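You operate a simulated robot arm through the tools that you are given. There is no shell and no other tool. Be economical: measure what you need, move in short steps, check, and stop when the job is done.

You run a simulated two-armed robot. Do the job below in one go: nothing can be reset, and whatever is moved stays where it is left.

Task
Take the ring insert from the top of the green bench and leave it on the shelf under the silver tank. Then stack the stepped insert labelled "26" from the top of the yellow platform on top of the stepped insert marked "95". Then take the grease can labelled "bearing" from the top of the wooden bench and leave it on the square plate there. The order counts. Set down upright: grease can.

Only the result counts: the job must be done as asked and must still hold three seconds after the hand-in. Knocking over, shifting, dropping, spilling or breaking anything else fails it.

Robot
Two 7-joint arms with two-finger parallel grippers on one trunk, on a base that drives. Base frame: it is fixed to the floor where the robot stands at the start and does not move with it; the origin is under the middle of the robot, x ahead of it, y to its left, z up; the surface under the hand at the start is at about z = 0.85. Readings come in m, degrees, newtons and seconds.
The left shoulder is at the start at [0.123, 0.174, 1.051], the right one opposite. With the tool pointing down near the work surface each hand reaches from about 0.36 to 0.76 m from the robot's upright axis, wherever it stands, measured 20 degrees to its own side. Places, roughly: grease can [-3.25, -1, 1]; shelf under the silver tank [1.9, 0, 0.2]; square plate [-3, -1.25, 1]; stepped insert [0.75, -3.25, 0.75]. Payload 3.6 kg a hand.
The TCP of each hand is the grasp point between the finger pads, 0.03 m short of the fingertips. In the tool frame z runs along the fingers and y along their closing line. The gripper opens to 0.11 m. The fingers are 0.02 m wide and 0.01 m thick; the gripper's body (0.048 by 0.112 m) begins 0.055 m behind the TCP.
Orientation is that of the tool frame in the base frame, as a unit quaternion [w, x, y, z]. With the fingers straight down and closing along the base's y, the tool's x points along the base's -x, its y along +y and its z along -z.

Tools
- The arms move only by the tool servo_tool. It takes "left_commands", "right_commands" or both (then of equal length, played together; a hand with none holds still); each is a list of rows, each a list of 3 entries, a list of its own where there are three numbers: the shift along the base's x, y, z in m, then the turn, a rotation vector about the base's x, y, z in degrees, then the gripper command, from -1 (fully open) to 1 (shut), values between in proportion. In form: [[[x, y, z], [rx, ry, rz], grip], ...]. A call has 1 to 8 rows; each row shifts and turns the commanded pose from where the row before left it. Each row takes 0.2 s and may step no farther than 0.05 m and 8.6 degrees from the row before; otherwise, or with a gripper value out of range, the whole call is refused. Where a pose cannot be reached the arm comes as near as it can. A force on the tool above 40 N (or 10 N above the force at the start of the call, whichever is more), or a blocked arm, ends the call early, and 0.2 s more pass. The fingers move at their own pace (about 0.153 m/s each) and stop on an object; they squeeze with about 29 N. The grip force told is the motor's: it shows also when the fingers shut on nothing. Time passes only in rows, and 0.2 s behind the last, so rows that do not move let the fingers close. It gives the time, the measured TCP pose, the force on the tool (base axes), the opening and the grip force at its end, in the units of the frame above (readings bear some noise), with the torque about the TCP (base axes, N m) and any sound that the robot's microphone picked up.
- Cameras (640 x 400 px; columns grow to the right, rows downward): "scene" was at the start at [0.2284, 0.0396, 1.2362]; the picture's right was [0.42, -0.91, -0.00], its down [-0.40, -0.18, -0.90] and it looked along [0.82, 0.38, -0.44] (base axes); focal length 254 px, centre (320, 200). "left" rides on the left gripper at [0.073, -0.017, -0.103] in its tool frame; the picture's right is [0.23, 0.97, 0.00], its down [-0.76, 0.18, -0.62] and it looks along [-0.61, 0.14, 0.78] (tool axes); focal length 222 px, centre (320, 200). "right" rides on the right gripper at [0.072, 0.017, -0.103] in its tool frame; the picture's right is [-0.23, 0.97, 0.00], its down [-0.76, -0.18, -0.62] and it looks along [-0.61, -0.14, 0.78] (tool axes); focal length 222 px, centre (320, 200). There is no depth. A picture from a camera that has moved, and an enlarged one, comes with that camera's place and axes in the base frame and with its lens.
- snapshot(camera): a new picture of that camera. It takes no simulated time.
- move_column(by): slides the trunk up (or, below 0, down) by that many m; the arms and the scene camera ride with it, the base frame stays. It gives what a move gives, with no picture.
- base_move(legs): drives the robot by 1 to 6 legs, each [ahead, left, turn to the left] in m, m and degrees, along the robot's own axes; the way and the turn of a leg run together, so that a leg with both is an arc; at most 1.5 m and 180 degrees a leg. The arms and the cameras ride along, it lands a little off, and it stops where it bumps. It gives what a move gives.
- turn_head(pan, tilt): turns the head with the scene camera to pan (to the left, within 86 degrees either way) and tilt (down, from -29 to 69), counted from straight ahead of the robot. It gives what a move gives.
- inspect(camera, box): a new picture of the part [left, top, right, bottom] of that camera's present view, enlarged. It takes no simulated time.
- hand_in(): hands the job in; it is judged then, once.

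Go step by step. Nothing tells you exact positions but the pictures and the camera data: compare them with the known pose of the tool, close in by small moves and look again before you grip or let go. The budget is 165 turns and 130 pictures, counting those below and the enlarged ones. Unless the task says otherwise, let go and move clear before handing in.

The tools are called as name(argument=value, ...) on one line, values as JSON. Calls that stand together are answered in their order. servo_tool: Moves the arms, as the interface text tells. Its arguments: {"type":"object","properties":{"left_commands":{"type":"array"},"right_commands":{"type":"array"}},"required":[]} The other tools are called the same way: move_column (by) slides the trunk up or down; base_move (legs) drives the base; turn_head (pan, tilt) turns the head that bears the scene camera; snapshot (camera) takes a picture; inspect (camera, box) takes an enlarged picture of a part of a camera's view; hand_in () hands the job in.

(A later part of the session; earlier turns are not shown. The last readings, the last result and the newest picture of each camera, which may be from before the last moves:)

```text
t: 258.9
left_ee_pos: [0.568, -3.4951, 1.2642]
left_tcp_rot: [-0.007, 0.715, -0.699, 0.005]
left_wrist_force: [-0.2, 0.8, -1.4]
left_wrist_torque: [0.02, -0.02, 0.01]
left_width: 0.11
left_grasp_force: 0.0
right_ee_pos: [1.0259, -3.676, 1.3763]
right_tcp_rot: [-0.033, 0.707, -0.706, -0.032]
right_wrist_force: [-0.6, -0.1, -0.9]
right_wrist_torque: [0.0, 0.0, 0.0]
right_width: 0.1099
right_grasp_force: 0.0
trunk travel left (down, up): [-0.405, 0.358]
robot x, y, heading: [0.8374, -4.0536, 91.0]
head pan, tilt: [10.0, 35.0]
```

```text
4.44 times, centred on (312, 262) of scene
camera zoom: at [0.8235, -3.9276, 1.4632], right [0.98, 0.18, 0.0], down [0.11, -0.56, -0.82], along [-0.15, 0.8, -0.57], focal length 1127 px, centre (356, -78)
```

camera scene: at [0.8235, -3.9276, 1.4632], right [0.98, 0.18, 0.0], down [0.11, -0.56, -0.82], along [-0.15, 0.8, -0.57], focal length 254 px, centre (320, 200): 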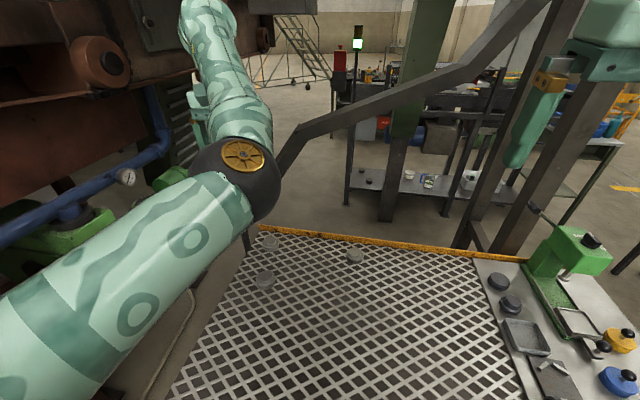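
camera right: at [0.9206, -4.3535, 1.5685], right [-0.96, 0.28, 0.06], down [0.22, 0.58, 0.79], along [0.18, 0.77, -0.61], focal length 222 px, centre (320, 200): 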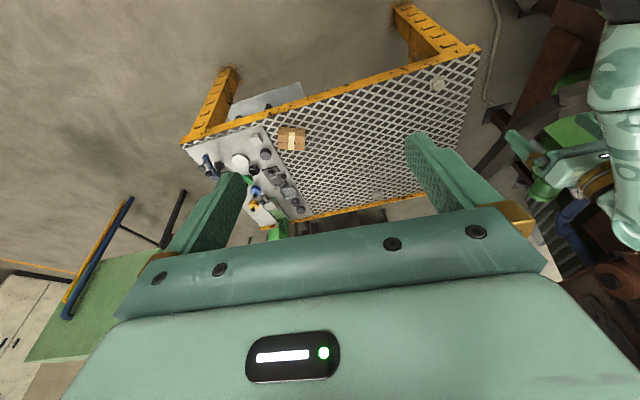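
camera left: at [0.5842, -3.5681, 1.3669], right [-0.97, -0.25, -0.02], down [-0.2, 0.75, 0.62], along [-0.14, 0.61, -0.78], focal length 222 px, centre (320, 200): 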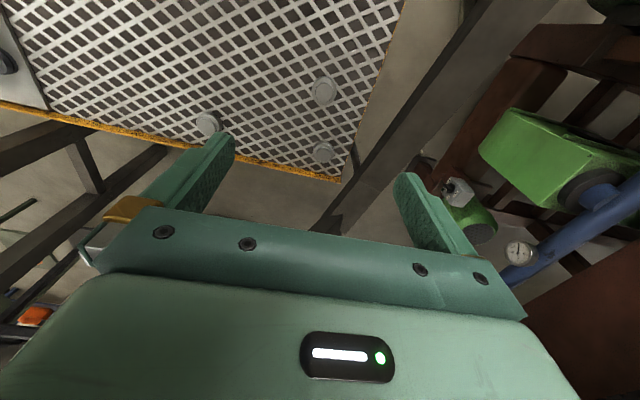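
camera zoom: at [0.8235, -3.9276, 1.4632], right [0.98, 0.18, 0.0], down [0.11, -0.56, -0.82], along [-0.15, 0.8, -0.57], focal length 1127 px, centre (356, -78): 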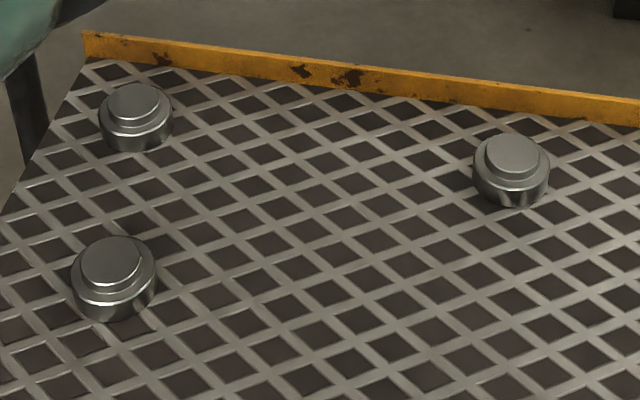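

Labels must face north. The inspect zoom is optical, so I'll drive around to the north-east and read them from a distance.

base_move(legs=[[-0.55, 0, 0], [0, -1.5, 0], [0, -1.4, 0], [1.5, 0, 0], [1.5, 0, 0], [0.3, 0, 90]])

turn_head(pan=40, tilt=15)

snapshot(camera="scene")

```text
t: 279.9
left_ee_pos: [3.4217, -3.1225, 1.266]
left_tcp_rot: [0.01, 0.712, -0.702, 0.003]
left_wrist_force: [5.6, -17.4, -0.6]
left_wrist_torque: [1.66, 0.49, -0.54]
left_width: 0.1101
left_grasp_force: 0.0
right_ee_pos: [3.886, -3.2888, 1.3774]
right_tcp_rot: [-0.034, 0.713, -0.699, -0.033]
right_wrist_force: [-0.7, 0.5, -0.2]
right_wrist_torque: [0.0, -0.04, 0.0]
right_width: 0.11
right_grasp_force: 0.2
trunk travel left (down, up): [-0.405, 0.358]
robot x, y, heading: [3.7014, -3.6704, 91.6]
head pan, tilt: [10.0, 35.0]
stopped in leg 4: the force on the tool passed its limit at 314 N (the readings are from after the stop); the commanded pose is now the measured one
```

```text
t: 280.8
left_ee_pos: [3.422, -3.1236, 1.2661]
left_tcp_rot: [0.01, 0.712, -0.702, 0.003]
left_wrist_force: [5.6, -20.3, 0.2]
left_wrist_torque: [1.99, 0.45, -0.56]
left_width: 0.1103
left_grasp_force: 0.0
right_ee_pos: [3.8862, -3.29, 1.3775]
right_tcp_rot: [-0.033, 0.713, -0.7, -0.033]
right_wrist_force: [0.4, 0.1, 0.9]
right_wrist_torque: [0.0, 0.02, 0.02]
right_width: 0.1096
right_grasp_force: 0.1
trunk travel left (down, up): [-0.405, 0.358]
robot x, y, heading: [3.7071, -3.674, 91.5]
head pan, tilt: [40.0, 15.0]
```

```text
52 pictures are left
camera scene: at [3.6436, -3.562, 1.4958], right [0.75, 0.66, 0.0], down [0.17, -0.19, -0.97], along [-0.64, 0.72, -0.26], focal length 254 px, centre (320, 200)
```

scene: 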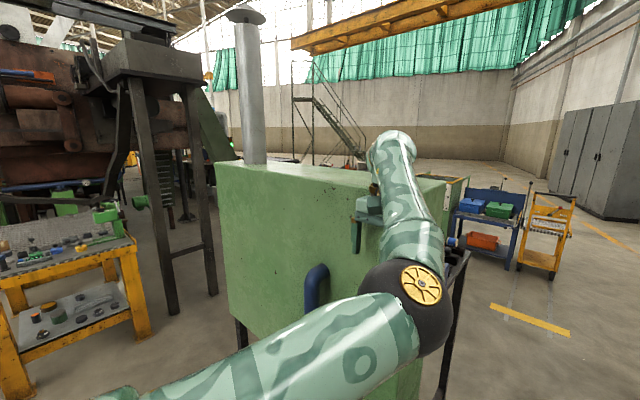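

The left hand bumped the green console panel (fixed). Back off, move further east, and continue.

base_move(legs=[[-0.25, 0, 0], [0, -0.75, 0], [1.5, 0, 0], [1.4, 0, 0], [0, 0, 90], [1.0, 0, 0]])

turn_head(pan=45, tilt=15)

snapshot(camera="scene")

```text
t: 308.6
left_ee_pos: [2.941, -1.1282, 1.2644]
left_tcp_rot: [0.005, 0.999, -0.044, 0.012]
left_wrist_force: [-0.5, 0.0, -0.3]
left_wrist_torque: [-0.02, -0.01, -0.03]
left_width: 0.1101
left_grasp_force: 0.1
right_ee_pos: [3.1545, -0.6831, 1.375]
right_tcp_rot: [-0.004, 0.998, -0.043, -0.044]
right_wrist_force: [-0.9, -0.6, -0.3]
right_wrist_torque: [0.02, -0.01, -0.02]
right_width: 0.1097
right_grasp_force: 0.1
trunk travel left (down, up): [-0.405, 0.358]
robot x, y, heading: [3.5224, -0.8994, 175.9]
head pan, tilt: [40.0, 15.0]
```

```text
t: 309.2
left_ee_pos: [2.9414, -1.1275, 1.2637]
left_tcp_rot: [0.005, 0.999, -0.045, 0.011]
left_wrist_force: [-0.6, -0.7, 0.1]
left_wrist_torque: [0.0, -0.01, 0.03]
left_width: 0.1101
left_grasp_force: 0.0
right_ee_pos: [3.1544, -0.6838, 1.3767]
right_tcp_rot: [-0.004, 0.998, -0.043, -0.045]
right_wrist_force: [0.6, -0.2, -0.4]
right_wrist_torque: [0.01, -0.01, 0.03]
right_width: 0.1102
right_grasp_force: 0.0
trunk travel left (down, up): [-0.405, 0.358]
robot x, y, heading: [3.5196, -0.9008, 175.8]
head pan, tilt: [45.0, 15.0]
```

```text
51 pictures are left
camera scene: at [3.4073, -0.9597, 1.4953], right [-0.65, 0.76, 0.0], down [0.2, 0.17, -0.97], along [-0.73, -0.63, -0.26], focal length 254 px, centre (320, 200)
```

scene: 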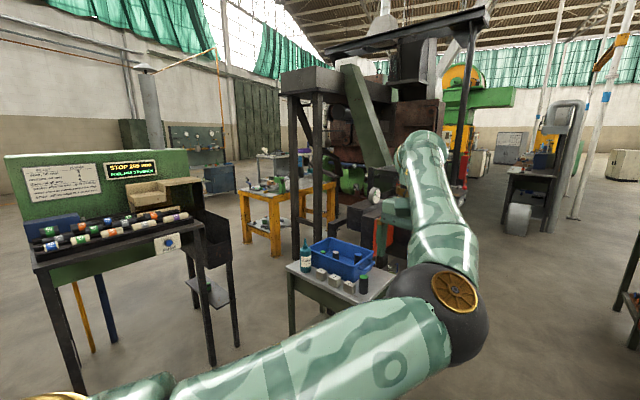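

base_move(legs=[[-0.25, 0, 0]])

inspect(camera="scene", box=[260, 150, 372, 220])

```text
t: 311.0
left_ee_pos: [3.1855, -1.1449, 1.2638]
left_tcp_rot: [0.005, 0.999, -0.046, 0.01]
left_wrist_force: [0.4, -0.1, 0.2]
left_wrist_torque: [0.01, 0.03, -0.02]
left_width: 0.1101
left_grasp_force: 0.1
right_ee_pos: [3.4006, -0.7011, 1.3761]
right_tcp_rot: [-0.003, 0.998, -0.044, -0.045]
right_wrist_force: [0.2, 0.3, 0.2]
right_wrist_torque: [-0.03, 0.01, 0.0]
right_width: 0.1102
right_grasp_force: 0.1
trunk travel left (down, up): [-0.405, 0.358]
robot x, y, heading: [3.7639, -0.9228, 175.3]
head pan, tilt: [45.0, 15.0]
```

```text
5.71 times, centred on (316, 185) of scene
camera zoom: at [3.6527, -0.9784, 1.4954], right [-0.65, 0.76, 0.0], down [0.2, 0.17, -0.97], along [-0.74, -0.63, -0.26], focal length 1449 px, centre (343, 286)
```

zoom: 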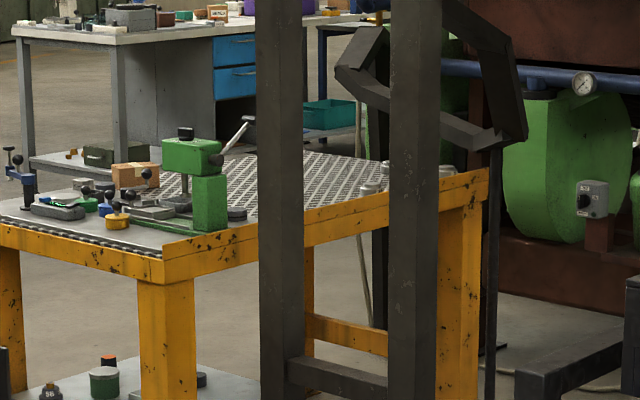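

I see inserts between the posts and something labelled on the lower shelf. Zooming on both.

inspect(camera="scene", box=[318, 162, 342, 177])

inspect(camera="scene", box=[256, 205, 304, 235])

```text
16.00 times, centred on (330, 170) of scene
camera zoom: at [3.6527, -0.9784, 1.4954], right [-0.65, 0.76, 0.0], down [0.2, 0.17, -0.97], along [-0.74, -0.63, -0.26], focal length 4058 px, centre (160, 688)
```

zoom: 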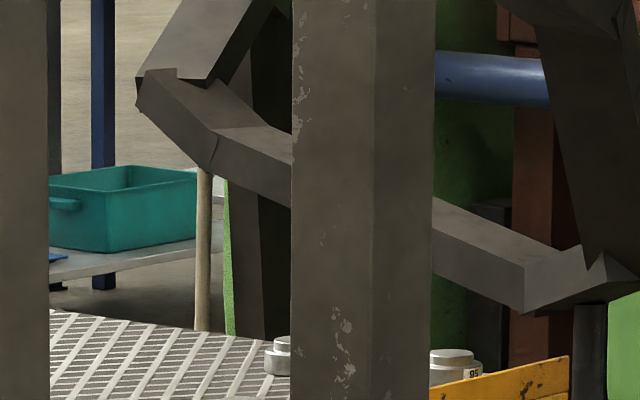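

```text
13.33 times, centred on (280, 220) of scene
camera zoom: at [3.6527, -0.9784, 1.4954], right [-0.65, 0.76, 0.0], down [0.2, 0.17, -0.97], along [-0.74, -0.63, -0.26], focal length 3382 px, centre (853, -67)
```

zoom: 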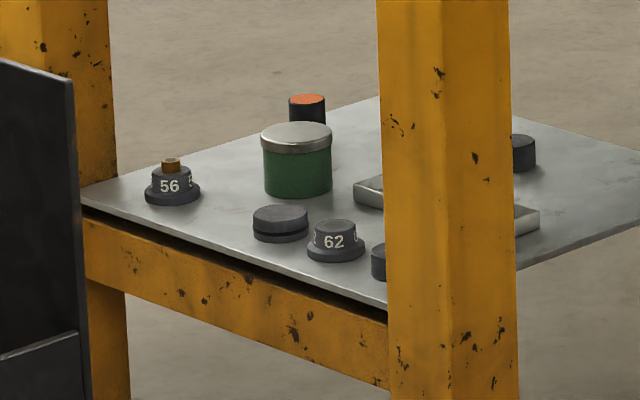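

The NW insert at (0.5,-3.28) is marked "95". Look slightly lower for the other two.

inspect(camera="scene", box=[314, 172, 346, 192])

base_move(legs=[[-0.25, 0, 0]])

inspect(camera="scene", box=[310, 164, 350, 189])

```text
16.00 times, centred on (330, 182) of scene
camera zoom: at [3.6527, -0.9784, 1.4954], right [-0.65, 0.76, 0.0], down [0.2, 0.17, -0.97], along [-0.74, -0.63, -0.26], focal length 4058 px, centre (160, 488)
```

zoom: 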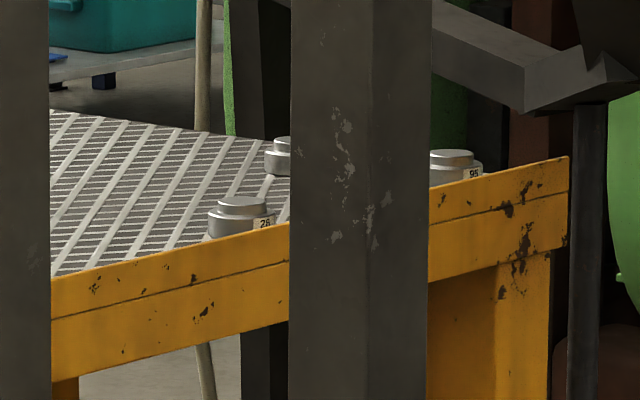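

```text
t: 312.8
left_ee_pos: [3.431, -1.1637, 1.2637]
left_tcp_rot: [0.005, 0.999, -0.047, 0.01]
left_wrist_force: [-0.1, 0.3, 0.0]
left_wrist_torque: [0.03, 0.01, -0.01]
left_width: 0.1099
left_grasp_force: 0.1
right_ee_pos: [3.6485, -0.7207, 1.3762]
right_tcp_rot: [-0.003, 0.998, -0.047, -0.045]
right_wrist_force: [0.6, -0.2, 0.3]
right_wrist_torque: [-0.01, -0.02, -0.02]
right_width: 0.1096
right_grasp_force: 0.0
trunk travel left (down, up): [-0.405, 0.358]
robot x, y, heading: [4.0122, -0.9429, 175.4]
head pan, tilt: [45.0, 15.0]
```

```text
16.00 times, centred on (330, 176) of scene
camera zoom: at [3.899, -0.9984, 1.4954], right [-0.65, 0.76, 0.0], down [0.2, 0.17, -0.97], along [-0.74, -0.62, -0.26], focal length 4058 px, centre (160, 576)
```

zoom: 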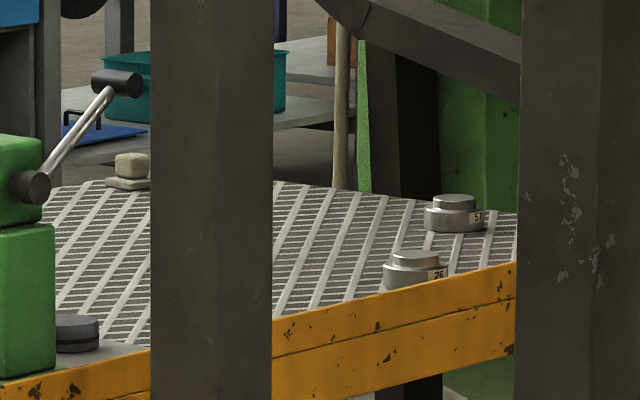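

Identified: "26" at (0.83,-3.27), "95" at (0.51,-3.28), "51" at (0.546,-3.43). Drive back to the south side.

base_move(legs=[[0, 0, 94.6], [1.5, 0.2, 0], [1.5, 0, 0], [0.6, 0, 0], [0, -1.5, 0], [0, -1.5, 0]])

base_move(legs=[[0, -0.35, 0], [0, 0, 180]])

turn_head(pan=0, tilt=35)

snapshot(camera="scene")

```text
refused: leg 2 is longer than a leg can be; nothing moved
```

```text
t: 322.3
left_ee_pos: [4.6264, -0.4019, 1.2639]
left_tcp_rot: [-0.012, 0.062, 0.998, 0.006]
left_wrist_force: [0.0, 0.5, 0.0]
left_wrist_torque: [0.02, 0.01, -0.03]
left_width: 0.1101
left_grasp_force: 0.0
right_ee_pos: [4.3964, -0.8371, 1.3754]
right_tcp_rot: [0.044, 0.061, 0.997, -0.004]
right_wrist_force: [0.2, -0.5, 0.4]
right_wrist_torque: [-0.02, 0.01, -0.03]
right_width: 0.1099
right_grasp_force: 0.1
trunk travel left (down, up): [-0.405, 0.358]
robot x, y, heading: [4.0392, -0.6043, -6.0]
head pan, tilt: [45.0, 15.0]
```

```text
t: 323.4
left_ee_pos: [4.6264, -0.4008, 1.2627]
left_tcp_rot: [-0.011, 0.062, 0.998, 0.006]
left_wrist_force: [-0.1, 0.1, 0.3]
left_wrist_torque: [-0.02, 0.02, 0.0]
left_width: 0.1103
left_grasp_force: 0.1
right_ee_pos: [4.3957, -0.8379, 1.3754]
right_tcp_rot: [0.044, 0.06, 0.997, -0.004]
right_wrist_force: [0.5, 0.3, 1.0]
right_wrist_torque: [0.0, -0.02, -0.01]
right_width: 0.1101
right_grasp_force: 0.1
trunk travel left (down, up): [-0.405, 0.358]
robot x, y, heading: [4.0405, -0.6068, -6.4]
head pan, tilt: [0.0, 35.0]
```

```text
45 pictures are left
camera scene: at [4.1709, -0.6192, 1.4634], right [-0.11, -0.99, 0.0], down [-0.57, 0.06, -0.82], along [0.81, -0.09, -0.57], focal length 254 px, centre (320, 200)
```

scene: 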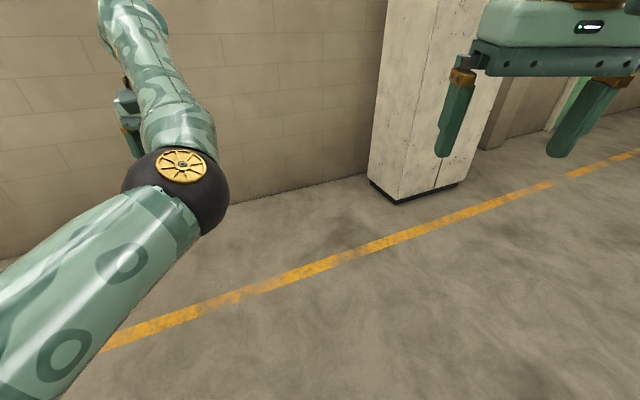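

Careful with pictures (45 left). Turn to heading 90 and drive backwards south, then strafe west.

base_move(legs=[[0, 0, 96.4], [-1.48, -0.15, 0], [-1.48, 0, 0], [-1.0, 0, 0], [0, 1.5, 0], [0, 1.5, 0]])

```text
t: 360.9
left_ee_pos: [1.1359, -4.2267, 1.2625]
left_tcp_rot: [0.01, 0.731, -0.682, 0.006]
left_wrist_force: [0.2, -0.8, -0.1]
left_wrist_torque: [0.01, -0.01, -0.03]
left_width: 0.11
left_grasp_force: 0.1
right_ee_pos: [1.6089, -4.3684, 1.3753]
right_tcp_rot: [-0.031, 0.732, -0.68, -0.031]
right_wrist_force: [-0.1, -0.4, -0.7]
right_wrist_torque: [0.01, 0.01, 0.0]
right_width: 0.1101
right_grasp_force: 0.0
trunk travel left (down, up): [-0.405, 0.358]
robot x, y, heading: [1.4502, -4.7616, 94.6]
head pan, tilt: [0.0, 35.0]
```

base_move(legs=[[0, 0, -4.6], [0, 0.63, 0], [0.6, 0, 0]])

move_column(by=-0.1)

```text
t: 367.9
left_ee_pos: [0.5503, -3.5983, 1.2629]
left_tcp_rot: [-0.011, -0.701, 0.713, -0.005]
left_wrist_force: [0.2, 1.0, 0.2]
left_wrist_torque: [0.01, 0.03, -0.01]
left_width: 0.1101
left_grasp_force: 0.0
right_ee_pos: [1.0087, -3.7808, 1.3744]
right_tcp_rot: [0.033, -0.701, 0.712, 0.03]
right_wrist_force: [-0.5, 0.6, -0.6]
right_wrist_torque: [-0.02, 0.04, -0.02]
right_width: 0.1099
right_grasp_force: 0.1
trunk travel left (down, up): [-0.405, 0.358]
robot x, y, heading: [0.818, -4.1572, 89.7]
head pan, tilt: [0.0, 35.0]
```

```text
t: 369.2
left_ee_pos: [0.5503, -3.5762, 1.125]
left_tcp_rot: [-0.036, -0.7, 0.712, -0.03]
left_wrist_force: [0.2, 0.3, 0.6]
left_wrist_torque: [0.04, 0.02, 0.01]
left_width: 0.11
left_grasp_force: 0.0
right_ee_pos: [1.0084, -3.781, 1.2758]
right_tcp_rot: [0.033, -0.701, 0.712, 0.031]
right_wrist_force: [0.4, 0.7, -0.3]
right_wrist_torque: [0.03, 0.01, 0.0]
right_width: 0.11
right_grasp_force: 0.1
trunk travel left (down, up): [-0.305, 0.458]
robot x, y, heading: [0.8154, -4.1594, 89.9]
head pan, tilt: [0.0, 35.0]
```

I'll move in another 0.16 m, and look at the rail relative to the "95" insert.

base_move(legs=[[0.16, 0.01, 0]])

turn_head(pan=20, tilt=40)

snapshot(camera="scene")

snapshot(camera="left")

```text
t: 370.7
left_ee_pos: [0.5578, -3.4351, 1.1291]
left_tcp_rot: [-0.029, -0.688, 0.725, -0.032]
left_wrist_force: [-2.7, 9.7, 1.5]
left_wrist_torque: [-0.76, -0.11, 0.05]
left_width: 0.1102
left_grasp_force: 0.0
right_ee_pos: [1.0068, -3.6568, 1.283]
right_tcp_rot: [0.042, -0.689, 0.723, 0.029]
right_wrist_force: [1.6, 1.5, 1.2]
right_wrist_torque: [-0.14, 0.11, 0.08]
right_width: 0.11
right_grasp_force: 0.0
trunk travel left (down, up): [-0.305, 0.458]
robot x, y, heading: [0.8168, -4.0178, 87.9]
head pan, tilt: [0.0, 35.0]
```

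```text
t: 371.5
left_ee_pos: [0.585, -3.4347, 1.131]
left_tcp_rot: [-0.039, -0.688, 0.724, -0.023]
left_wrist_force: [0.0, 0.5, -0.6]
left_wrist_torque: [-0.01, -0.03, 0.01]
left_width: 0.1102
left_grasp_force: 0.0
right_ee_pos: [1.0356, -3.6558, 1.2759]
right_tcp_rot: [0.032, -0.689, 0.723, 0.037]
right_wrist_force: [-0.1, 0.7, 0.3]
right_wrist_torque: [0.0, 0.02, 0.01]
right_width: 0.11
right_grasp_force: 0.0
trunk travel left (down, up): [-0.305, 0.458]
robot x, y, heading: [0.8156, -4.0225, 87.6]
head pan, tilt: [20.0, 40.0]
```

```text
44 pictures are left
camera scene: at [0.7972, -3.878, 1.3564], right [0.95, 0.3, 0.0], down [0.19, -0.6, -0.78], along [-0.23, 0.74, -0.63], focal length 254 px, centre (320, 200)
```

scene: 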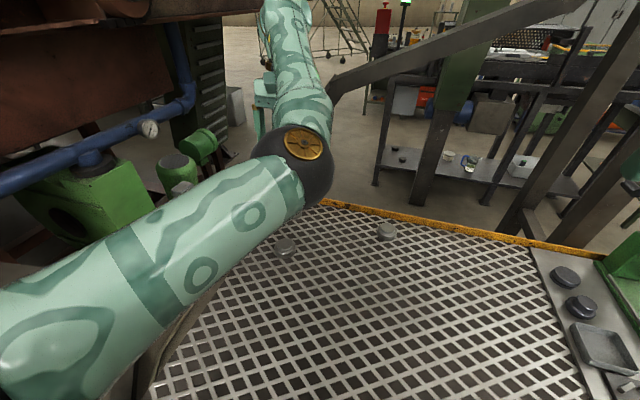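

```text
43 pictures are left
camera left: at [0.6004, -3.4998, 1.24], right [-0.98, -0.18, 0.04], down [-0.12, 0.82, 0.56], along [-0.13, 0.54, -0.83], focal length 222 px, centre (320, 200)
```

left: 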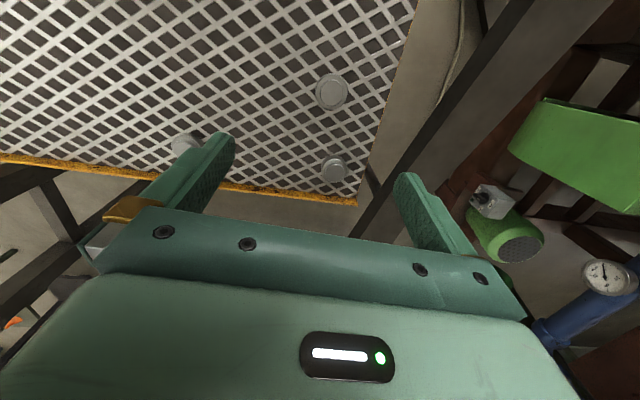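

The rail's inner edge is ~5 cm west of "95", so I'll use the hand turned 90° (closing along y, camera on the east side). Rotating the left hand and moving it toward "26".

servo_tool(left_commands=[[[0.02, 0, 0], [5, -1.4, 0], -1], [[0.03, 0.0, 0], [0, 0, 8.5], -1], [[0.03, 0.0, 0], [0, 0, 8.5], -1], [[0.02, 0, 0], [0, 0, 8.5], -1], [[0.02, 0, 0], [0, 0, 8.5], -1], [[0.02, 0, 0], [0, 0, 8.5], -1], [[0, 0, 0], [0, 0, 8.5], -1], [[0, 0, 0], [0, 0, 0], -1]])

servo_tool(left_commands=[[[0.02, 0.02, 0], [0, 0, 8.5], -1], [[0.02, 0.02, 0], [0, 0, 8.5], -1], [[0.02, 0.02, 0], [0, 0, 8.5], -1], [[0.02, 0.02, 0], [0, 0, 8.5], -1], [[0.02, 0.02, 0], [0, 0, 7.4], -1], [[0, 0.02, 0], [0, 0, 0], -1], [[0, 0, 0], [0, 0, 0], -1]])

snapshot(camera="left")

```text
t: 373.3
left_ee_pos: [0.7137, -3.3987, 1.1338]
left_tcp_rot: [-0.006, 0.934, -0.358, 0.003]
left_wrist_force: [0.2, 0.0, -0.3]
left_wrist_torque: [-0.03, 0.01, 0.0]
left_width: 0.11
left_grasp_force: 0.0
left hand out of reach, approached as far as the arm can: row 1, 2, 3, 5
right_ee_pos: [1.0359, -3.6561, 1.2775]
right_tcp_rot: [0.033, -0.689, 0.723, 0.038]
right_wrist_force: [0.3, 0.9, 0.8]
right_wrist_torque: [-0.02, 0.03, 0.02]
right_width: 0.1099
right_grasp_force: 0.1
trunk travel left (down, up): [-0.305, 0.458]
robot x, y, heading: [0.816, -4.0175, 87.7]
head pan, tilt: [20.0, 40.0]
```

```text
t: 374.9
left_ee_pos: [0.6896, -3.3721, 1.1324]
left_tcp_rot: [-0.009, 1.0, -0.004, 0.006]
left_wrist_force: [-1.1, 0.7, 0.3]
left_wrist_torque: [0.0, -0.03, 0.01]
left_width: 0.11
left_grasp_force: 0.1
left hand out of reach, approached as far as the arm can: row 1, 2, 3, 4, 5, 6
right_ee_pos: [1.035, -3.6548, 1.2774]
right_tcp_rot: [0.033, -0.689, 0.723, 0.038]
right_wrist_force: [-0.5, -0.1, -0.3]
right_wrist_torque: [-0.04, -0.02, -0.01]
right_width: 0.1103
right_grasp_force: 0.0
trunk travel left (down, up): [-0.305, 0.458]
robot x, y, heading: [0.8192, -4.0171, 87.6]
head pan, tilt: [20.0, 40.0]
```

```text
42 pictures are left
camera left: at [0.7604, -3.3578, 1.2367], right [0.22, -0.98, -0.01], down [-0.77, -0.18, 0.61], along [-0.6, -0.12, -0.79], focal length 222 px, centre (320, 200)
```

left: 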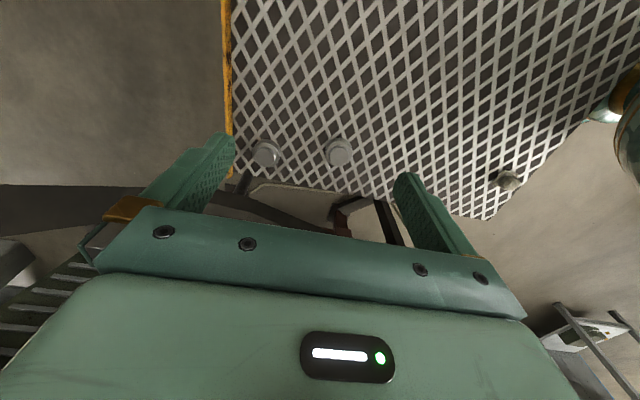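

Orientation is right; reach improves lower down. Descend and shift towards "26".

servo_tool(left_commands=[[[0, 0, -0.04], [0, 0, 0], -0.5], [[0.02, 0, -0.04], [0, 0, 0], -0.5], [[0.03, 0.01, -0.04], [0, 0, 0], -0.5], [[0.03, 0.02, -0.03], [0, 0, 0], -0.5], [[0.03, 0.03, 0], [0, 0, 0], -0.5], [[0.03, 0.03, 0], [0, 0, 0], -0.5], [[0, 0, 0], [0, 0, 0], -0.5]])

snapshot(camera="left")

```text
refused: row 3 steps farther than a row can; nothing moved
```

```text
41 pictures are left
camera left: at [0.7604, -3.3578, 1.2367], right [0.22, -0.98, -0.01], down [-0.77, -0.18, 0.61], along [-0.6, -0.12, -0.79], focal length 222 px, centre (320, 200)
```

left: 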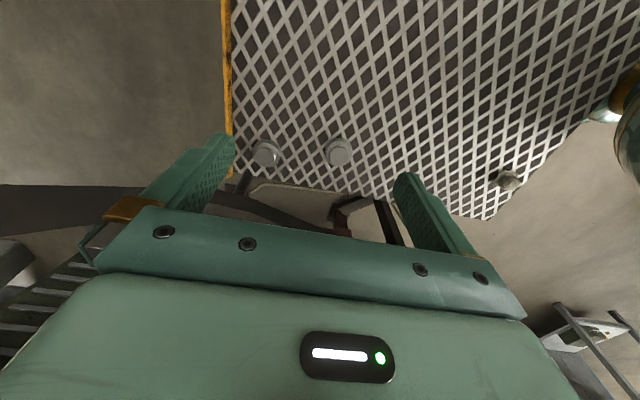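

servo_tool(left_commands=[[[0, 0, -0.04], [0, 0, 0], -0.5], [[0.02, 0, -0.04], [0, 0, 0], -0.5], [[0.02, 0.01, -0.04], [0, 0, 0], -0.5], [[0.03, 0.02, -0.03], [0, 0, 0], -0.5], [[0.03, 0.02, 0], [0, 0, 0], -0.5], [[0.03, 0.03, 0], [0, 0, 0], -0.5], [[0, 0, 0], [0, 0, 0], -0.5]])

```text
t: 376.5
left_ee_pos: [0.7333, -3.3671, 0.9964]
left_tcp_rot: [-0.01, 1.0, -0.004, 0.006]
left_wrist_force: [-0.4, -0.8, 0.5]
left_wrist_torque: [-0.02, 0.0, 0.01]
left_width: 0.0826
left_grasp_force: 0.1
left hand out of reach, approached as far as the arm can: row 3, 4, 5, 6
right_ee_pos: [1.0358, -3.6561, 1.278]
right_tcp_rot: [0.034, -0.689, 0.723, 0.037]
right_wrist_force: [-0.1, 0.7, -0.2]
right_wrist_torque: [-0.03, -0.04, -0.03]
right_width: 0.1098
right_grasp_force: 0.1
trunk travel left (down, up): [-0.305, 0.458]
robot x, y, heading: [0.8168, -4.0185, 87.7]
head pan, tilt: [20.0, 40.0]
```

Reach is limited here. Before choosing, I'll zoom with the hand camera to see the rail geometry next to "95".

inspect(camera="left", box=[180, 60, 420, 210])

```text
2.67 times, centred on (300, 135) of left
camera zoom: at [0.8051, -3.3545, 1.1008], right [0.22, -0.98, -0.02], down [-0.77, -0.18, 0.61], along [-0.6, -0.12, -0.79], focal length 592 px, centre (373, 373)
```

zoom: 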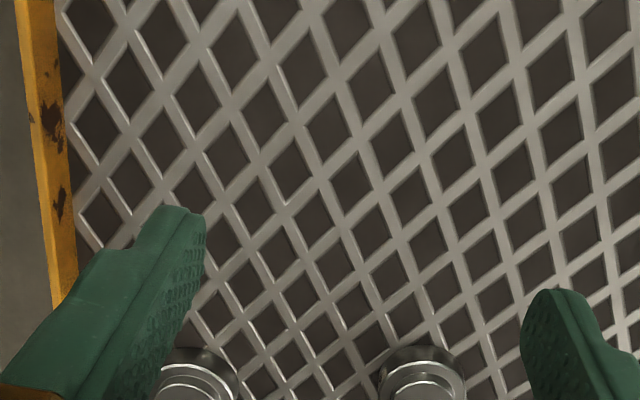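

snapshot(camera="left")

```text
39 pictures are left
camera left: at [0.8051, -3.3545, 1.1008], right [0.22, -0.98, -0.02], down [-0.77, -0.18, 0.61], along [-0.6, -0.12, -0.79], focal length 222 px, centre (320, 200)
```

left: 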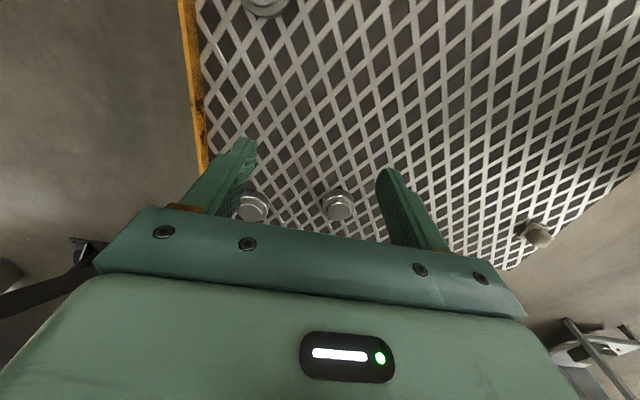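

Rail sits ~x≤0.43, so the normal grip orientation (closing along x) with a forward pitch of 25° is fine and reaches further. Rotate back and pitch.

servo_tool(left_commands=[[[0.01, -0.02, 0], [0, 0, -8.5], -0.5], [[0.01, -0.02, 0], [0, 0, -8.5], -0.5], [[0.01, -0.02, 0], [0, 0, -8.5], -0.5], [[0.01, -0.02, 0], [0, 0, -8.5], -0.5], [[0.01, 0, 0], [0, 0, -8.5], -0.5], [[0.01, 0, 0], [0, 0, -8.5], -0.5], [[0, 0, 0], [0, 0, -8.5], -0.5], [[0, 0, 0], [0, 0, -8.5], -0.5]])

servo_tool(left_commands=[[[0.01, 0, 0], [0, 0, -8.5], -0.5], [[0.01, 0, 0], [0, 0, -8.5], -0.5], [[0.01, 0, 0], [0, 0, -5], -0.5], [[0, 0, 0], [8.3, 0, 0], -0.5], [[0, 0.0, 0], [8.3, 0, 0], -0.5], [[0, 0.0, 0], [8.3, 0, 0], -0.5], [[0, 0, 0], [0, 0, 0], -0.5]])

```text
t: 378.3
left_ee_pos: [0.7995, -3.4379, 0.9899]
left_tcp_rot: [-0.004, 0.826, -0.564, 0.002]
left_wrist_force: [-0.1, 0.2, -0.5]
left_wrist_torque: [-0.01, 0.01, 0.01]
left_width: 0.0827
left_grasp_force: 0.0
left hand out of reach, approached as far as the arm can: row 4
right_ee_pos: [1.0349, -3.6557, 1.2769]
right_tcp_rot: [0.034, -0.689, 0.723, 0.037]
right_wrist_force: [-0.2, -0.5, -0.5]
right_wrist_torque: [-0.01, 0.01, -0.01]
right_width: 0.1104
right_grasp_force: 0.0
trunk travel left (down, up): [-0.305, 0.458]
robot x, y, heading: [0.8161, -4.0204, 87.6]
head pan, tilt: [20.0, 40.0]
```

```text
t: 379.9
left_ee_pos: [0.8288, -3.4383, 0.9894]
left_tcp_rot: [0.155, -0.684, 0.696, 0.152]
left_wrist_force: [0.7, 0.3, 0.0]
left_wrist_torque: [0.0, -0.01, 0.01]
left_width: 0.0826
left_grasp_force: 0.1
right_ee_pos: [1.0355, -3.6577, 1.2771]
right_tcp_rot: [0.033, -0.687, 0.725, 0.038]
right_wrist_force: [0.0, -0.3, -0.6]
right_wrist_torque: [0.05, 0.03, -0.02]
right_width: 0.1097
right_grasp_force: 0.1
trunk travel left (down, up): [-0.305, 0.458]
robot x, y, heading: [0.8159, -4.0164, 87.3]
head pan, tilt: [20.0, 40.0]
```

servo_tool(left_commands=[[[0, 0.03, -0.02], [0, 0, 0], -0.5], [[0, 0.04, -0.02], [0, 0, 0], -0.5], [[0, 0.04, -0.02], [0, 0, 0], -0.5], [[0, 0.02, -0.02], [0, 0, 0], -0.5], [[0, 0, 0], [0, 0, 0], -0.5]])

snapshot(camera="left")

```text
t: 381.1
left_ee_pos: [0.8154, -3.3256, 0.9226]
left_tcp_rot: [0.155, -0.686, 0.695, 0.153]
left_wrist_force: [0.3, -0.2, 0.0]
left_wrist_torque: [0.01, 0.0, -0.04]
left_width: 0.0826
left_grasp_force: 0.1
left hand out of reach, approached as far as the arm can: row 3, 4
right_ee_pos: [1.0363, -3.6563, 1.2764]
right_tcp_rot: [0.033, -0.689, 0.723, 0.037]
right_wrist_force: [-0.3, 0.0, 0.1]
right_wrist_torque: [0.0, 0.02, 0.01]
right_width: 0.1098
right_grasp_force: 0.0
trunk travel left (down, up): [-0.305, 0.458]
robot x, y, heading: [0.8157, -4.019, 87.6]
head pan, tilt: [20.0, 40.0]
```

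```text
38 pictures are left
camera left: at [0.8328, -3.4373, 0.9847], right [-0.98, -0.2, -0.09], down [-0.17, 0.43, 0.89], along [-0.13, 0.88, -0.45], focal length 222 px, centre (320, 200)
```

left: 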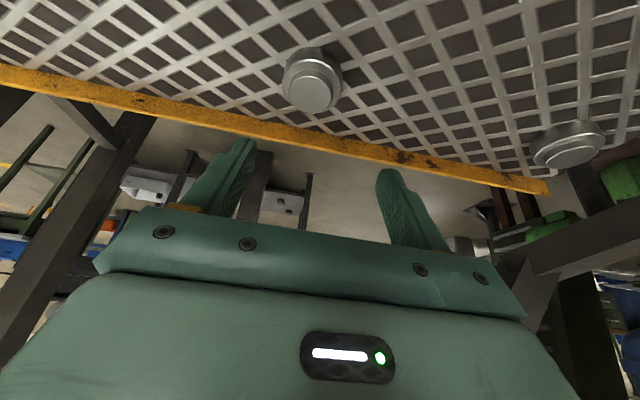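

Need ~5 cm more reach: lower the trunk 0.09 and pitch a bit more.

move_column(by=-0.09)

servo_tool(left_commands=[[[0, 0, 0.02], [5, 0, 0], -0.5], [[0.0, 0, 0.0], [5, 0, 0], -0.5], [[0.005, 0.015, 0], [0, 0, 0], -0.5], [[0.005, 0.015, 0], [0, 0, 0], -0.5], [[0.005, 0.015, 0], [0, 0, 0], -0.5], [[0, 0, 0], [0, 0, 0], -0.5]])

snapshot(camera="left")

```text
t: 382.1
left_ee_pos: [0.8189, -3.3078, 0.8014]
left_tcp_rot: [0.128, -0.692, 0.699, 0.128]
left_wrist_force: [0.8, -0.7, 0.2]
left_wrist_torque: [0.03, 0.0, -0.02]
left_width: 0.0825
left_grasp_force: 0.1
right_ee_pos: [1.0375, -3.6379, 1.1964]
right_tcp_rot: [0.027, -0.688, 0.724, 0.031]
right_wrist_force: [0.9, -1.5, 0.3]
right_wrist_torque: [0.07, -0.02, 0.01]
right_width: 0.11
right_grasp_force: 0.0
trunk travel left (down, up): [-0.23, 0.533]
robot x, y, heading: [0.8175, -4.0164, 87.9]
head pan, tilt: [20.0, 40.0]
stopped: the force on the tool passed its limit at 258 N (the readings are from after the stop); the commanded pose is now the measured one
```

```text
t: 383.4
left_ee_pos: [0.8249, -3.2736, 0.8138]
left_tcp_rot: [0.186, -0.678, 0.686, 0.186]
left_wrist_force: [-0.3, 0.1, 1.0]
left_wrist_torque: [-0.02, -0.03, 0.04]
left_width: 0.0826
left_grasp_force: 0.1
left hand out of reach, approached as far as the arm can: row 1, 2, 3, 4, 5
right_ee_pos: [1.0365, -3.631, 1.1928]
right_tcp_rot: [0.026, -0.689, 0.724, 0.029]
right_wrist_force: [0.5, -1.1, 0.0]
right_wrist_torque: [-0.02, -0.02, 0.01]
right_width: 0.11
right_grasp_force: 0.0
trunk travel left (down, up): [-0.23, 0.533]
robot x, y, heading: [0.8236, -4.0143, 87.8]
head pan, tilt: [20.0, 40.0]
```

```text
37 pictures are left
camera left: at [0.8412, -3.39, 0.8662], right [-0.98, -0.19, -0.11], down [-0.17, 0.34, 0.92], along [-0.13, 0.92, -0.37], focal length 222 px, centre (320, 200)
```

left: 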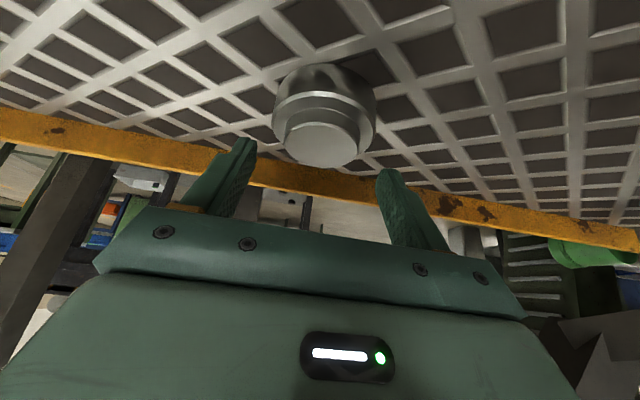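

The "26" insert is undisturbed and now within reach. Final alignment and descent around its flange.

servo_tool(left_commands=[[[0.002, -0.008, -0.004], [0, 0, 0], -0.5], [[0.002, -0.007, -0.01], [0, 0, 0], -0.5], [[0, 0, -0.01], [0, 0, 0], -0.5], [[0, 0, -0.005], [0, 0, 0], -0.5], [[0, 0, 0], [0, 0, 0], -0.5]])

snapshot(camera="left")

```text
t: 384.6
left_ee_pos: [0.8324, -3.2847, 0.7913]
left_tcp_rot: [0.192, -0.677, 0.685, 0.189]
left_wrist_force: [8.1, 12.2, 28.0]
left_wrist_torque: [0.55, -0.44, 0.45]
left_width: 0.0824
left_grasp_force: 0.1
left hand out of reach, approached as far as the arm can: row 1, 2
right_ee_pos: [1.0379, -3.6328, 1.1947]
right_tcp_rot: [0.025, -0.689, 0.724, 0.029]
right_wrist_force: [-0.1, 0.5, 0.0]
right_wrist_torque: [-0.01, -0.02, 0.0]
right_width: 0.1099
right_grasp_force: 0.0
trunk travel left (down, up): [-0.23, 0.533]
robot x, y, heading: [0.8224, -4.0145, 87.7]
head pan, tilt: [20.0, 40.0]
```

```text
36 pictures are left
camera left: at [0.8477, -3.4008, 0.8411], right [-0.98, -0.18, -0.12], down [-0.17, 0.33, 0.93], along [-0.13, 0.93, -0.35], focal length 222 px, centre (320, 200)
```

left: 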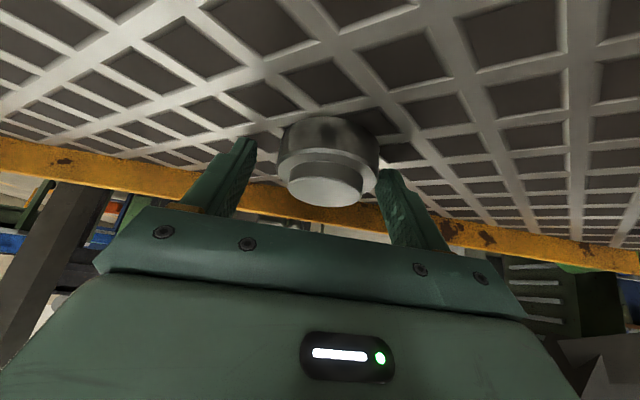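

Tips touch the grating. Shift x by -4 mm, relieve slightly, and close.

servo_tool(left_commands=[[[-0.002, 0, 0.002], [0, 0, 0], -0.5], [[-0.002, 0, 0.0], [0, 0, 0], -0.2], [[0, 0, 0], [0, 0, 0], 0.1], [[0, 0, 0], [0, 0, 0], 1], [[0, 0, 0], [0, 0, 0], 1], [[0, 0, 0], [0, 0, 0], 1]])

servo_tool(left_commands=[[[0, 0, 0.004], [0, 0, 0], 1], [[0, 0, 0.006], [0, 0, 0], 1], [[0, 0, 0.01], [0, 0, 0], 1], [[0, 0, 0.01], [0, 0, 0], 1], [[0, 0, 0], [0, 0, 0], 1]])

snapshot(camera="left")

```text
t: 385.4
left_ee_pos: [0.8314, -3.2823, 0.7901]
left_tcp_rot: [0.192, -0.677, 0.686, 0.187]
left_wrist_force: [0.6, -4.4, 13.3]
left_wrist_torque: [-0.13, 0.54, 0.09]
left_width: 0.0608
left_grasp_force: 11.1
right_ee_pos: [1.0371, -3.632, 1.1941]
right_tcp_rot: [0.026, -0.689, 0.724, 0.027]
right_wrist_force: [0.9, 1.6, 1.3]
right_wrist_torque: [0.0, -0.01, 0.02]
right_width: 0.1097
right_grasp_force: 0.0
trunk travel left (down, up): [-0.23, 0.533]
robot x, y, heading: [0.8205, -4.0154, 88.2]
head pan, tilt: [20.0, 40.0]
stopped in row 3 (left hand): the force on the tool passed its limit at 67 N (the readings are from after the stop); the commanded pose is now the measured one
```

```text
t: 386.6
left_ee_pos: [0.8312, -3.2817, 0.8185]
left_tcp_rot: [0.189, -0.677, 0.687, 0.185]
left_wrist_force: [0.1, 1.1, -5.7]
left_wrist_torque: [-0.01, -0.01, -0.02]
left_width: 0.0612
left_grasp_force: 29.4
right_ee_pos: [1.0362, -3.6294, 1.1926]
right_tcp_rot: [0.025, -0.688, 0.724, 0.028]
right_wrist_force: [0.2, -0.8, 0.1]
right_wrist_torque: [0.0, -0.02, 0.02]
right_width: 0.11
right_grasp_force: 0.0
trunk travel left (down, up): [-0.23, 0.533]
robot x, y, heading: [0.8178, -4.013, 87.7]
head pan, tilt: [20.0, 40.0]
```

```text
35 pictures are left
camera left: at [0.8463, -3.3988, 0.8689], right [-0.98, -0.18, -0.12], down [-0.17, 0.34, 0.92], along [-0.13, 0.92, -0.36], focal length 222 px, centre (320, 200)
```

left: 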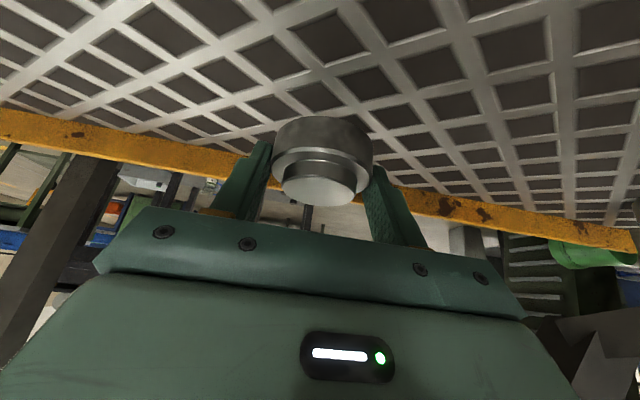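

Held. Lift a bit more and move west toward "95", stopping short to look.

servo_tool(left_commands=[[[0, 0, 0.02], [0, 0, 0], 1], [[0, 0, 0.025], [0, 0, 0], 1], [[0, 0, 0.02], [0, 0, 0], 1], [[-0.03, 0, 0], [0, 0, 0], 1], [[-0.035, 0, 0], [0, 0, 0], 1], [[-0.035, 0, 0], [0, 0, 0], 1], [[-0.035, 0, 0], [0, 0, 0], 1], [[-0.03, 0, 0], [0, 0, 0], 1]])

servo_tool(left_commands=[[[-0.025, 0, 0], [0, 0, 0], 1], [[-0.025, 0, 0], [0, 0, 0], 1], [[-0.02, 0, 0], [0, 0, 0], 1], [[0, 0, 0], [0, 0, 0], 1]])

snapshot(camera="left")

```text
t: 388.4
left_ee_pos: [0.6658, -3.2825, 0.8861]
left_tcp_rot: [0.189, -0.677, 0.687, 0.185]
left_wrist_force: [-0.4, -0.6, -5.6]
left_wrist_torque: [0.0, -0.04, -0.01]
left_width: 0.0612
left_grasp_force: 28.7
right_ee_pos: [1.0349, -3.6284, 1.193]
right_tcp_rot: [0.026, -0.688, 0.725, 0.028]
right_wrist_force: [-0.3, -0.2, -0.4]
right_wrist_torque: [0.04, -0.02, 0.04]
right_width: 0.1099
right_grasp_force: 0.1
trunk travel left (down, up): [-0.23, 0.533]
robot x, y, heading: [0.8198, -4.0128, 87.9]
head pan, tilt: [20.0, 40.0]
```

```text
t: 389.4
left_ee_pos: [0.5976, -3.2828, 0.8821]
left_tcp_rot: [0.189, -0.677, 0.686, 0.186]
left_wrist_force: [0.1, 0.2, -6.5]
left_wrist_torque: [-0.02, 0.0, -0.03]
left_width: 0.061
left_grasp_force: 28.4
right_ee_pos: [1.0362, -3.629, 1.1933]
right_tcp_rot: [0.025, -0.688, 0.724, 0.028]
right_wrist_force: [1.5, 0.0, -0.2]
right_wrist_torque: [-0.02, 0.01, -0.01]
right_width: 0.1103
right_grasp_force: 0.1
trunk travel left (down, up): [-0.23, 0.533]
robot x, y, heading: [0.8215, -4.0091, 87.6]
head pan, tilt: [20.0, 40.0]
```

```text
34 pictures are left
camera left: at [0.6113, -3.3994, 0.9331], right [-0.98, -0.18, -0.12], down [-0.17, 0.34, 0.92], along [-0.13, 0.92, -0.36], focal length 222 px, centre (320, 200)
```

left: 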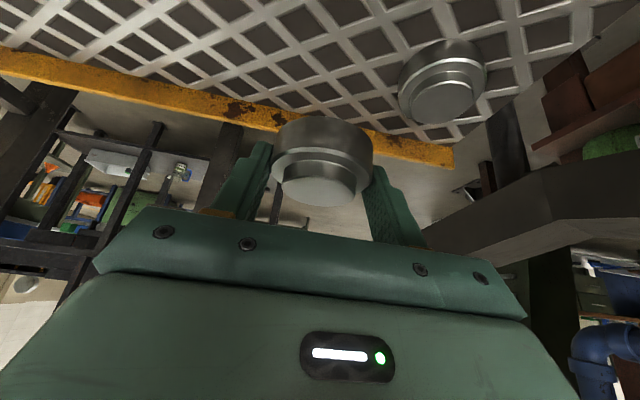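

"95" is at about (0.513,-3.290), and the held insert's axis is ~8 mm south of the TCP. Approach carefully above it.

servo_tool(left_commands=[[[-0.02, 0, 0], [0, 0, 0], 1], [[-0.02, 0, 0], [0, 0, 0], 1], [[-0.02, 0, 0], [0, 0, 0], 1], [[-0.015, 0, 0], [0, 0, 0], 1], [[-0.009, 0.001, 0], [0, 0, 0], 1], [[0, 0, 0], [0, 0, 0], 1]])

snapshot(camera="left")

snapshot(camera="scene")

```text
t: 390.8
left_ee_pos: [0.5115, -3.2811, 0.8805]
left_tcp_rot: [0.189, -0.677, 0.686, 0.186]
left_wrist_force: [-0.4, -0.1, -5.9]
left_wrist_torque: [-0.02, -0.01, -0.01]
left_width: 0.061
left_grasp_force: 29.3
right_ee_pos: [1.036, -3.6294, 1.1927]
right_tcp_rot: [0.025, -0.689, 0.724, 0.028]
right_wrist_force: [-0.2, 0.5, 0.0]
right_wrist_torque: [0.01, -0.02, 0.01]
right_width: 0.1098
right_grasp_force: 0.1
trunk travel left (down, up): [-0.23, 0.533]
robot x, y, heading: [0.8202, -4.0097, 87.8]
head pan, tilt: [20.0, 40.0]
```

```text
33 pictures are left
camera left: at [0.5277, -3.3978, 0.9322], right [-0.98, -0.18, -0.12], down [-0.18, 0.34, 0.92], along [-0.13, 0.92, -0.36], focal length 222 px, centre (320, 200)
```

left: 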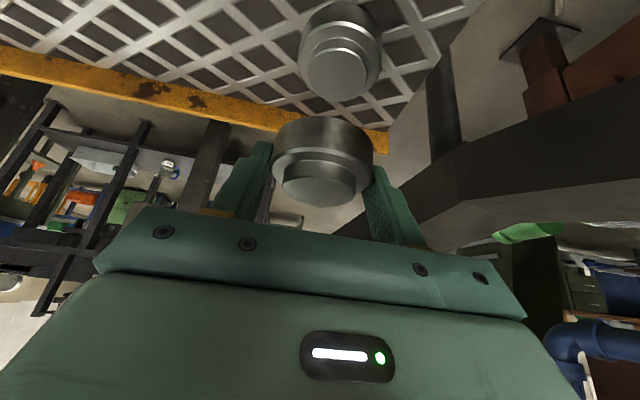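

```text
32 pictures are left
camera scene: at [0.798, -3.8187, 1.277], right [0.95, 0.3, 0.0], down [0.2, -0.61, -0.77], along [-0.23, 0.73, -0.64], focal length 254 px, centre (320, 200)
```

scene: 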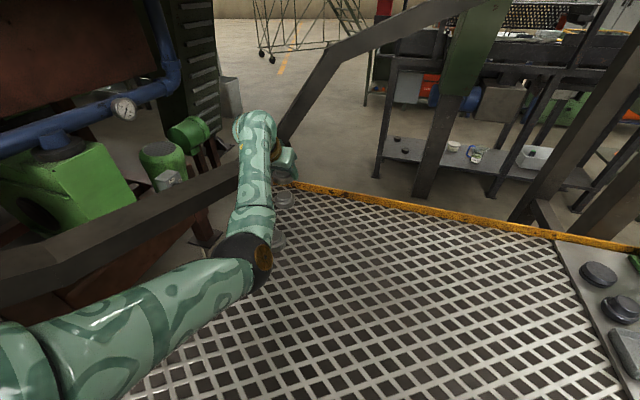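

Lower to ~2 cm gap with a small correction and re-check alignment.

servo_tool(left_commands=[[[-0.001, 0.003, -0.01], [0, 0, 0], 1], [[0, 0.002, -0.01], [0, 0, 0], 1], [[0, 0, -0.01], [0, 0, 0], 1], [[0, 0, -0.008], [0, 0, 0], 1], [[0, 0, 0], [0, 0, 0], 1]])

inspect(camera="left", box=[220, 50, 420, 220])

```text
t: 391.9
left_ee_pos: [0.5121, -3.2763, 0.8445]
left_tcp_rot: [0.189, -0.678, 0.686, 0.186]
left_wrist_force: [0.0, 0.2, -6.1]
left_wrist_torque: [-0.03, -0.01, 0.02]
left_width: 0.0611
left_grasp_force: 29.5
right_ee_pos: [1.0361, -3.6292, 1.1943]
right_tcp_rot: [0.025, -0.688, 0.725, 0.028]
right_wrist_force: [0.3, 0.1, -0.8]
right_wrist_torque: [-0.02, -0.01, 0.03]
right_width: 0.1098
right_grasp_force: 0.0
trunk travel left (down, up): [-0.23, 0.533]
robot x, y, heading: [0.818, -4.0133, 87.9]
head pan, tilt: [20.0, 40.0]
```

```text
2.35 times, centred on (320, 135) of left
camera zoom: at [0.5263, -3.3929, 0.8955], right [-0.98, -0.18, -0.12], down [-0.18, 0.34, 0.92], along [-0.13, 0.92, -0.36], focal length 523 px, centre (320, 353)
```

zoom: 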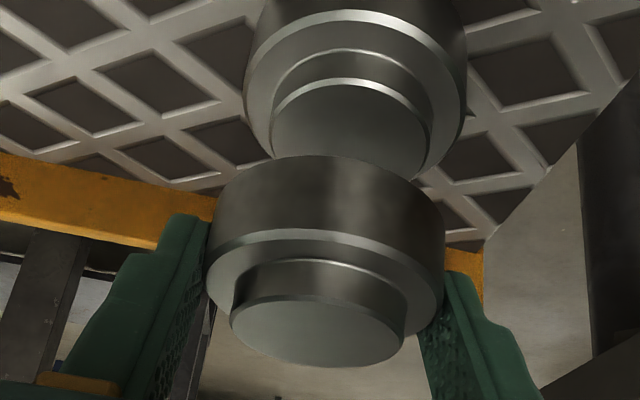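

Alignment agrees within ~2 mm. Lower gently until contact.

servo_tool(left_commands=[[[-0.001, -0.001, -0.005], [0, 0, 0], 1], [[0, 0, -0.005], [0, 0, 0], 1], [[0, 0, -0.004], [0, 0, 0], 1], [[0, 0, -0.003], [0, 0, 0], 1], [[0, 0, 0], [0, 0, 0], 1]])

```text
t: 393.1
left_ee_pos: [0.5097, -3.2775, 0.8289]
left_tcp_rot: [0.189, -0.678, 0.686, 0.185]
left_wrist_force: [-0.3, 0.4, -5.4]
left_wrist_torque: [-0.07, -0.03, 0.01]
left_width: 0.061
left_grasp_force: 28.8
right_ee_pos: [1.0364, -3.6294, 1.1926]
right_tcp_rot: [0.025, -0.689, 0.724, 0.028]
right_wrist_force: [-0.1, 0.9, -0.6]
right_wrist_torque: [0.02, -0.02, -0.01]
right_width: 0.1102
right_grasp_force: 0.0
trunk travel left (down, up): [-0.23, 0.533]
robot x, y, heading: [0.8179, -4.0142, 87.6]
head pan, tilt: [20.0, 40.0]
```

servo_tool(left_commands=[[[0.001, 0, -0.002], [0, 0, 0], 1], [[0, 0, -0.002], [0, 0, 0], 1], [[0, 0, 0], [0, 0, 0], 1]])

inspect(camera="left", box=[220, 50, 420, 220])

```text
t: 393.9
left_ee_pos: [0.5114, -3.2771, 0.8228]
left_tcp_rot: [0.188, -0.678, 0.686, 0.186]
left_wrist_force: [-0.8, -0.3, -6.8]
left_wrist_torque: [-0.03, 0.0, 0.02]
left_width: 0.061
left_grasp_force: 29.3
right_ee_pos: [1.0371, -3.6301, 1.1919]
right_tcp_rot: [0.025, -0.688, 0.724, 0.027]
right_wrist_force: [-0.9, 0.8, 0.1]
right_wrist_torque: [-0.01, -0.02, -0.02]
right_width: 0.1097
right_grasp_force: 0.0
trunk travel left (down, up): [-0.23, 0.533]
robot x, y, heading: [0.824, -4.0156, 88.1]
head pan, tilt: [20.0, 40.0]
```

```text
2.35 times, centred on (320, 135) of left
camera zoom: at [0.5264, -3.3937, 0.8746], right [-0.98, -0.18, -0.12], down [-0.18, 0.34, 0.92], along [-0.13, 0.92, -0.36], focal length 523 px, centre (320, 353)
```

zoom: 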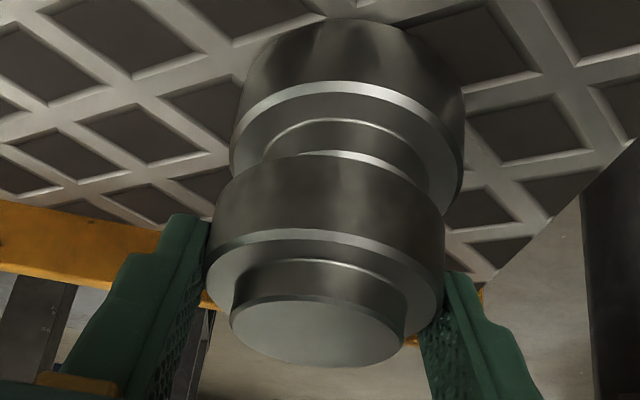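

servo_tool(left_commands=[[[0, 0, -0.002], [0, 0, 0], 1], [[0, 0, -0.002], [0, 0, 0], 1], [[0, 0, 0], [0, 0, 0], 1]])

```text
t: 394.8
left_ee_pos: [0.5107, -3.2777, 0.8218]
left_tcp_rot: [0.191, -0.677, 0.685, 0.189]
left_wrist_force: [0.4, 1.3, 10.2]
left_wrist_torque: [-0.11, 0.3, -0.03]
left_width: 0.061
left_grasp_force: 29.0
right_ee_pos: [1.0367, -3.6312, 1.1951]
right_tcp_rot: [0.027, -0.689, 0.724, 0.028]
right_wrist_force: [0.2, 1.0, 0.9]
right_wrist_torque: [-0.01, -0.01, 0.02]
right_width: 0.11
right_grasp_force: 0.2
trunk travel left (down, up): [-0.23, 0.533]
robot x, y, heading: [0.8204, -4.0125, 87.7]
head pan, tilt: [20.0, 40.0]
```

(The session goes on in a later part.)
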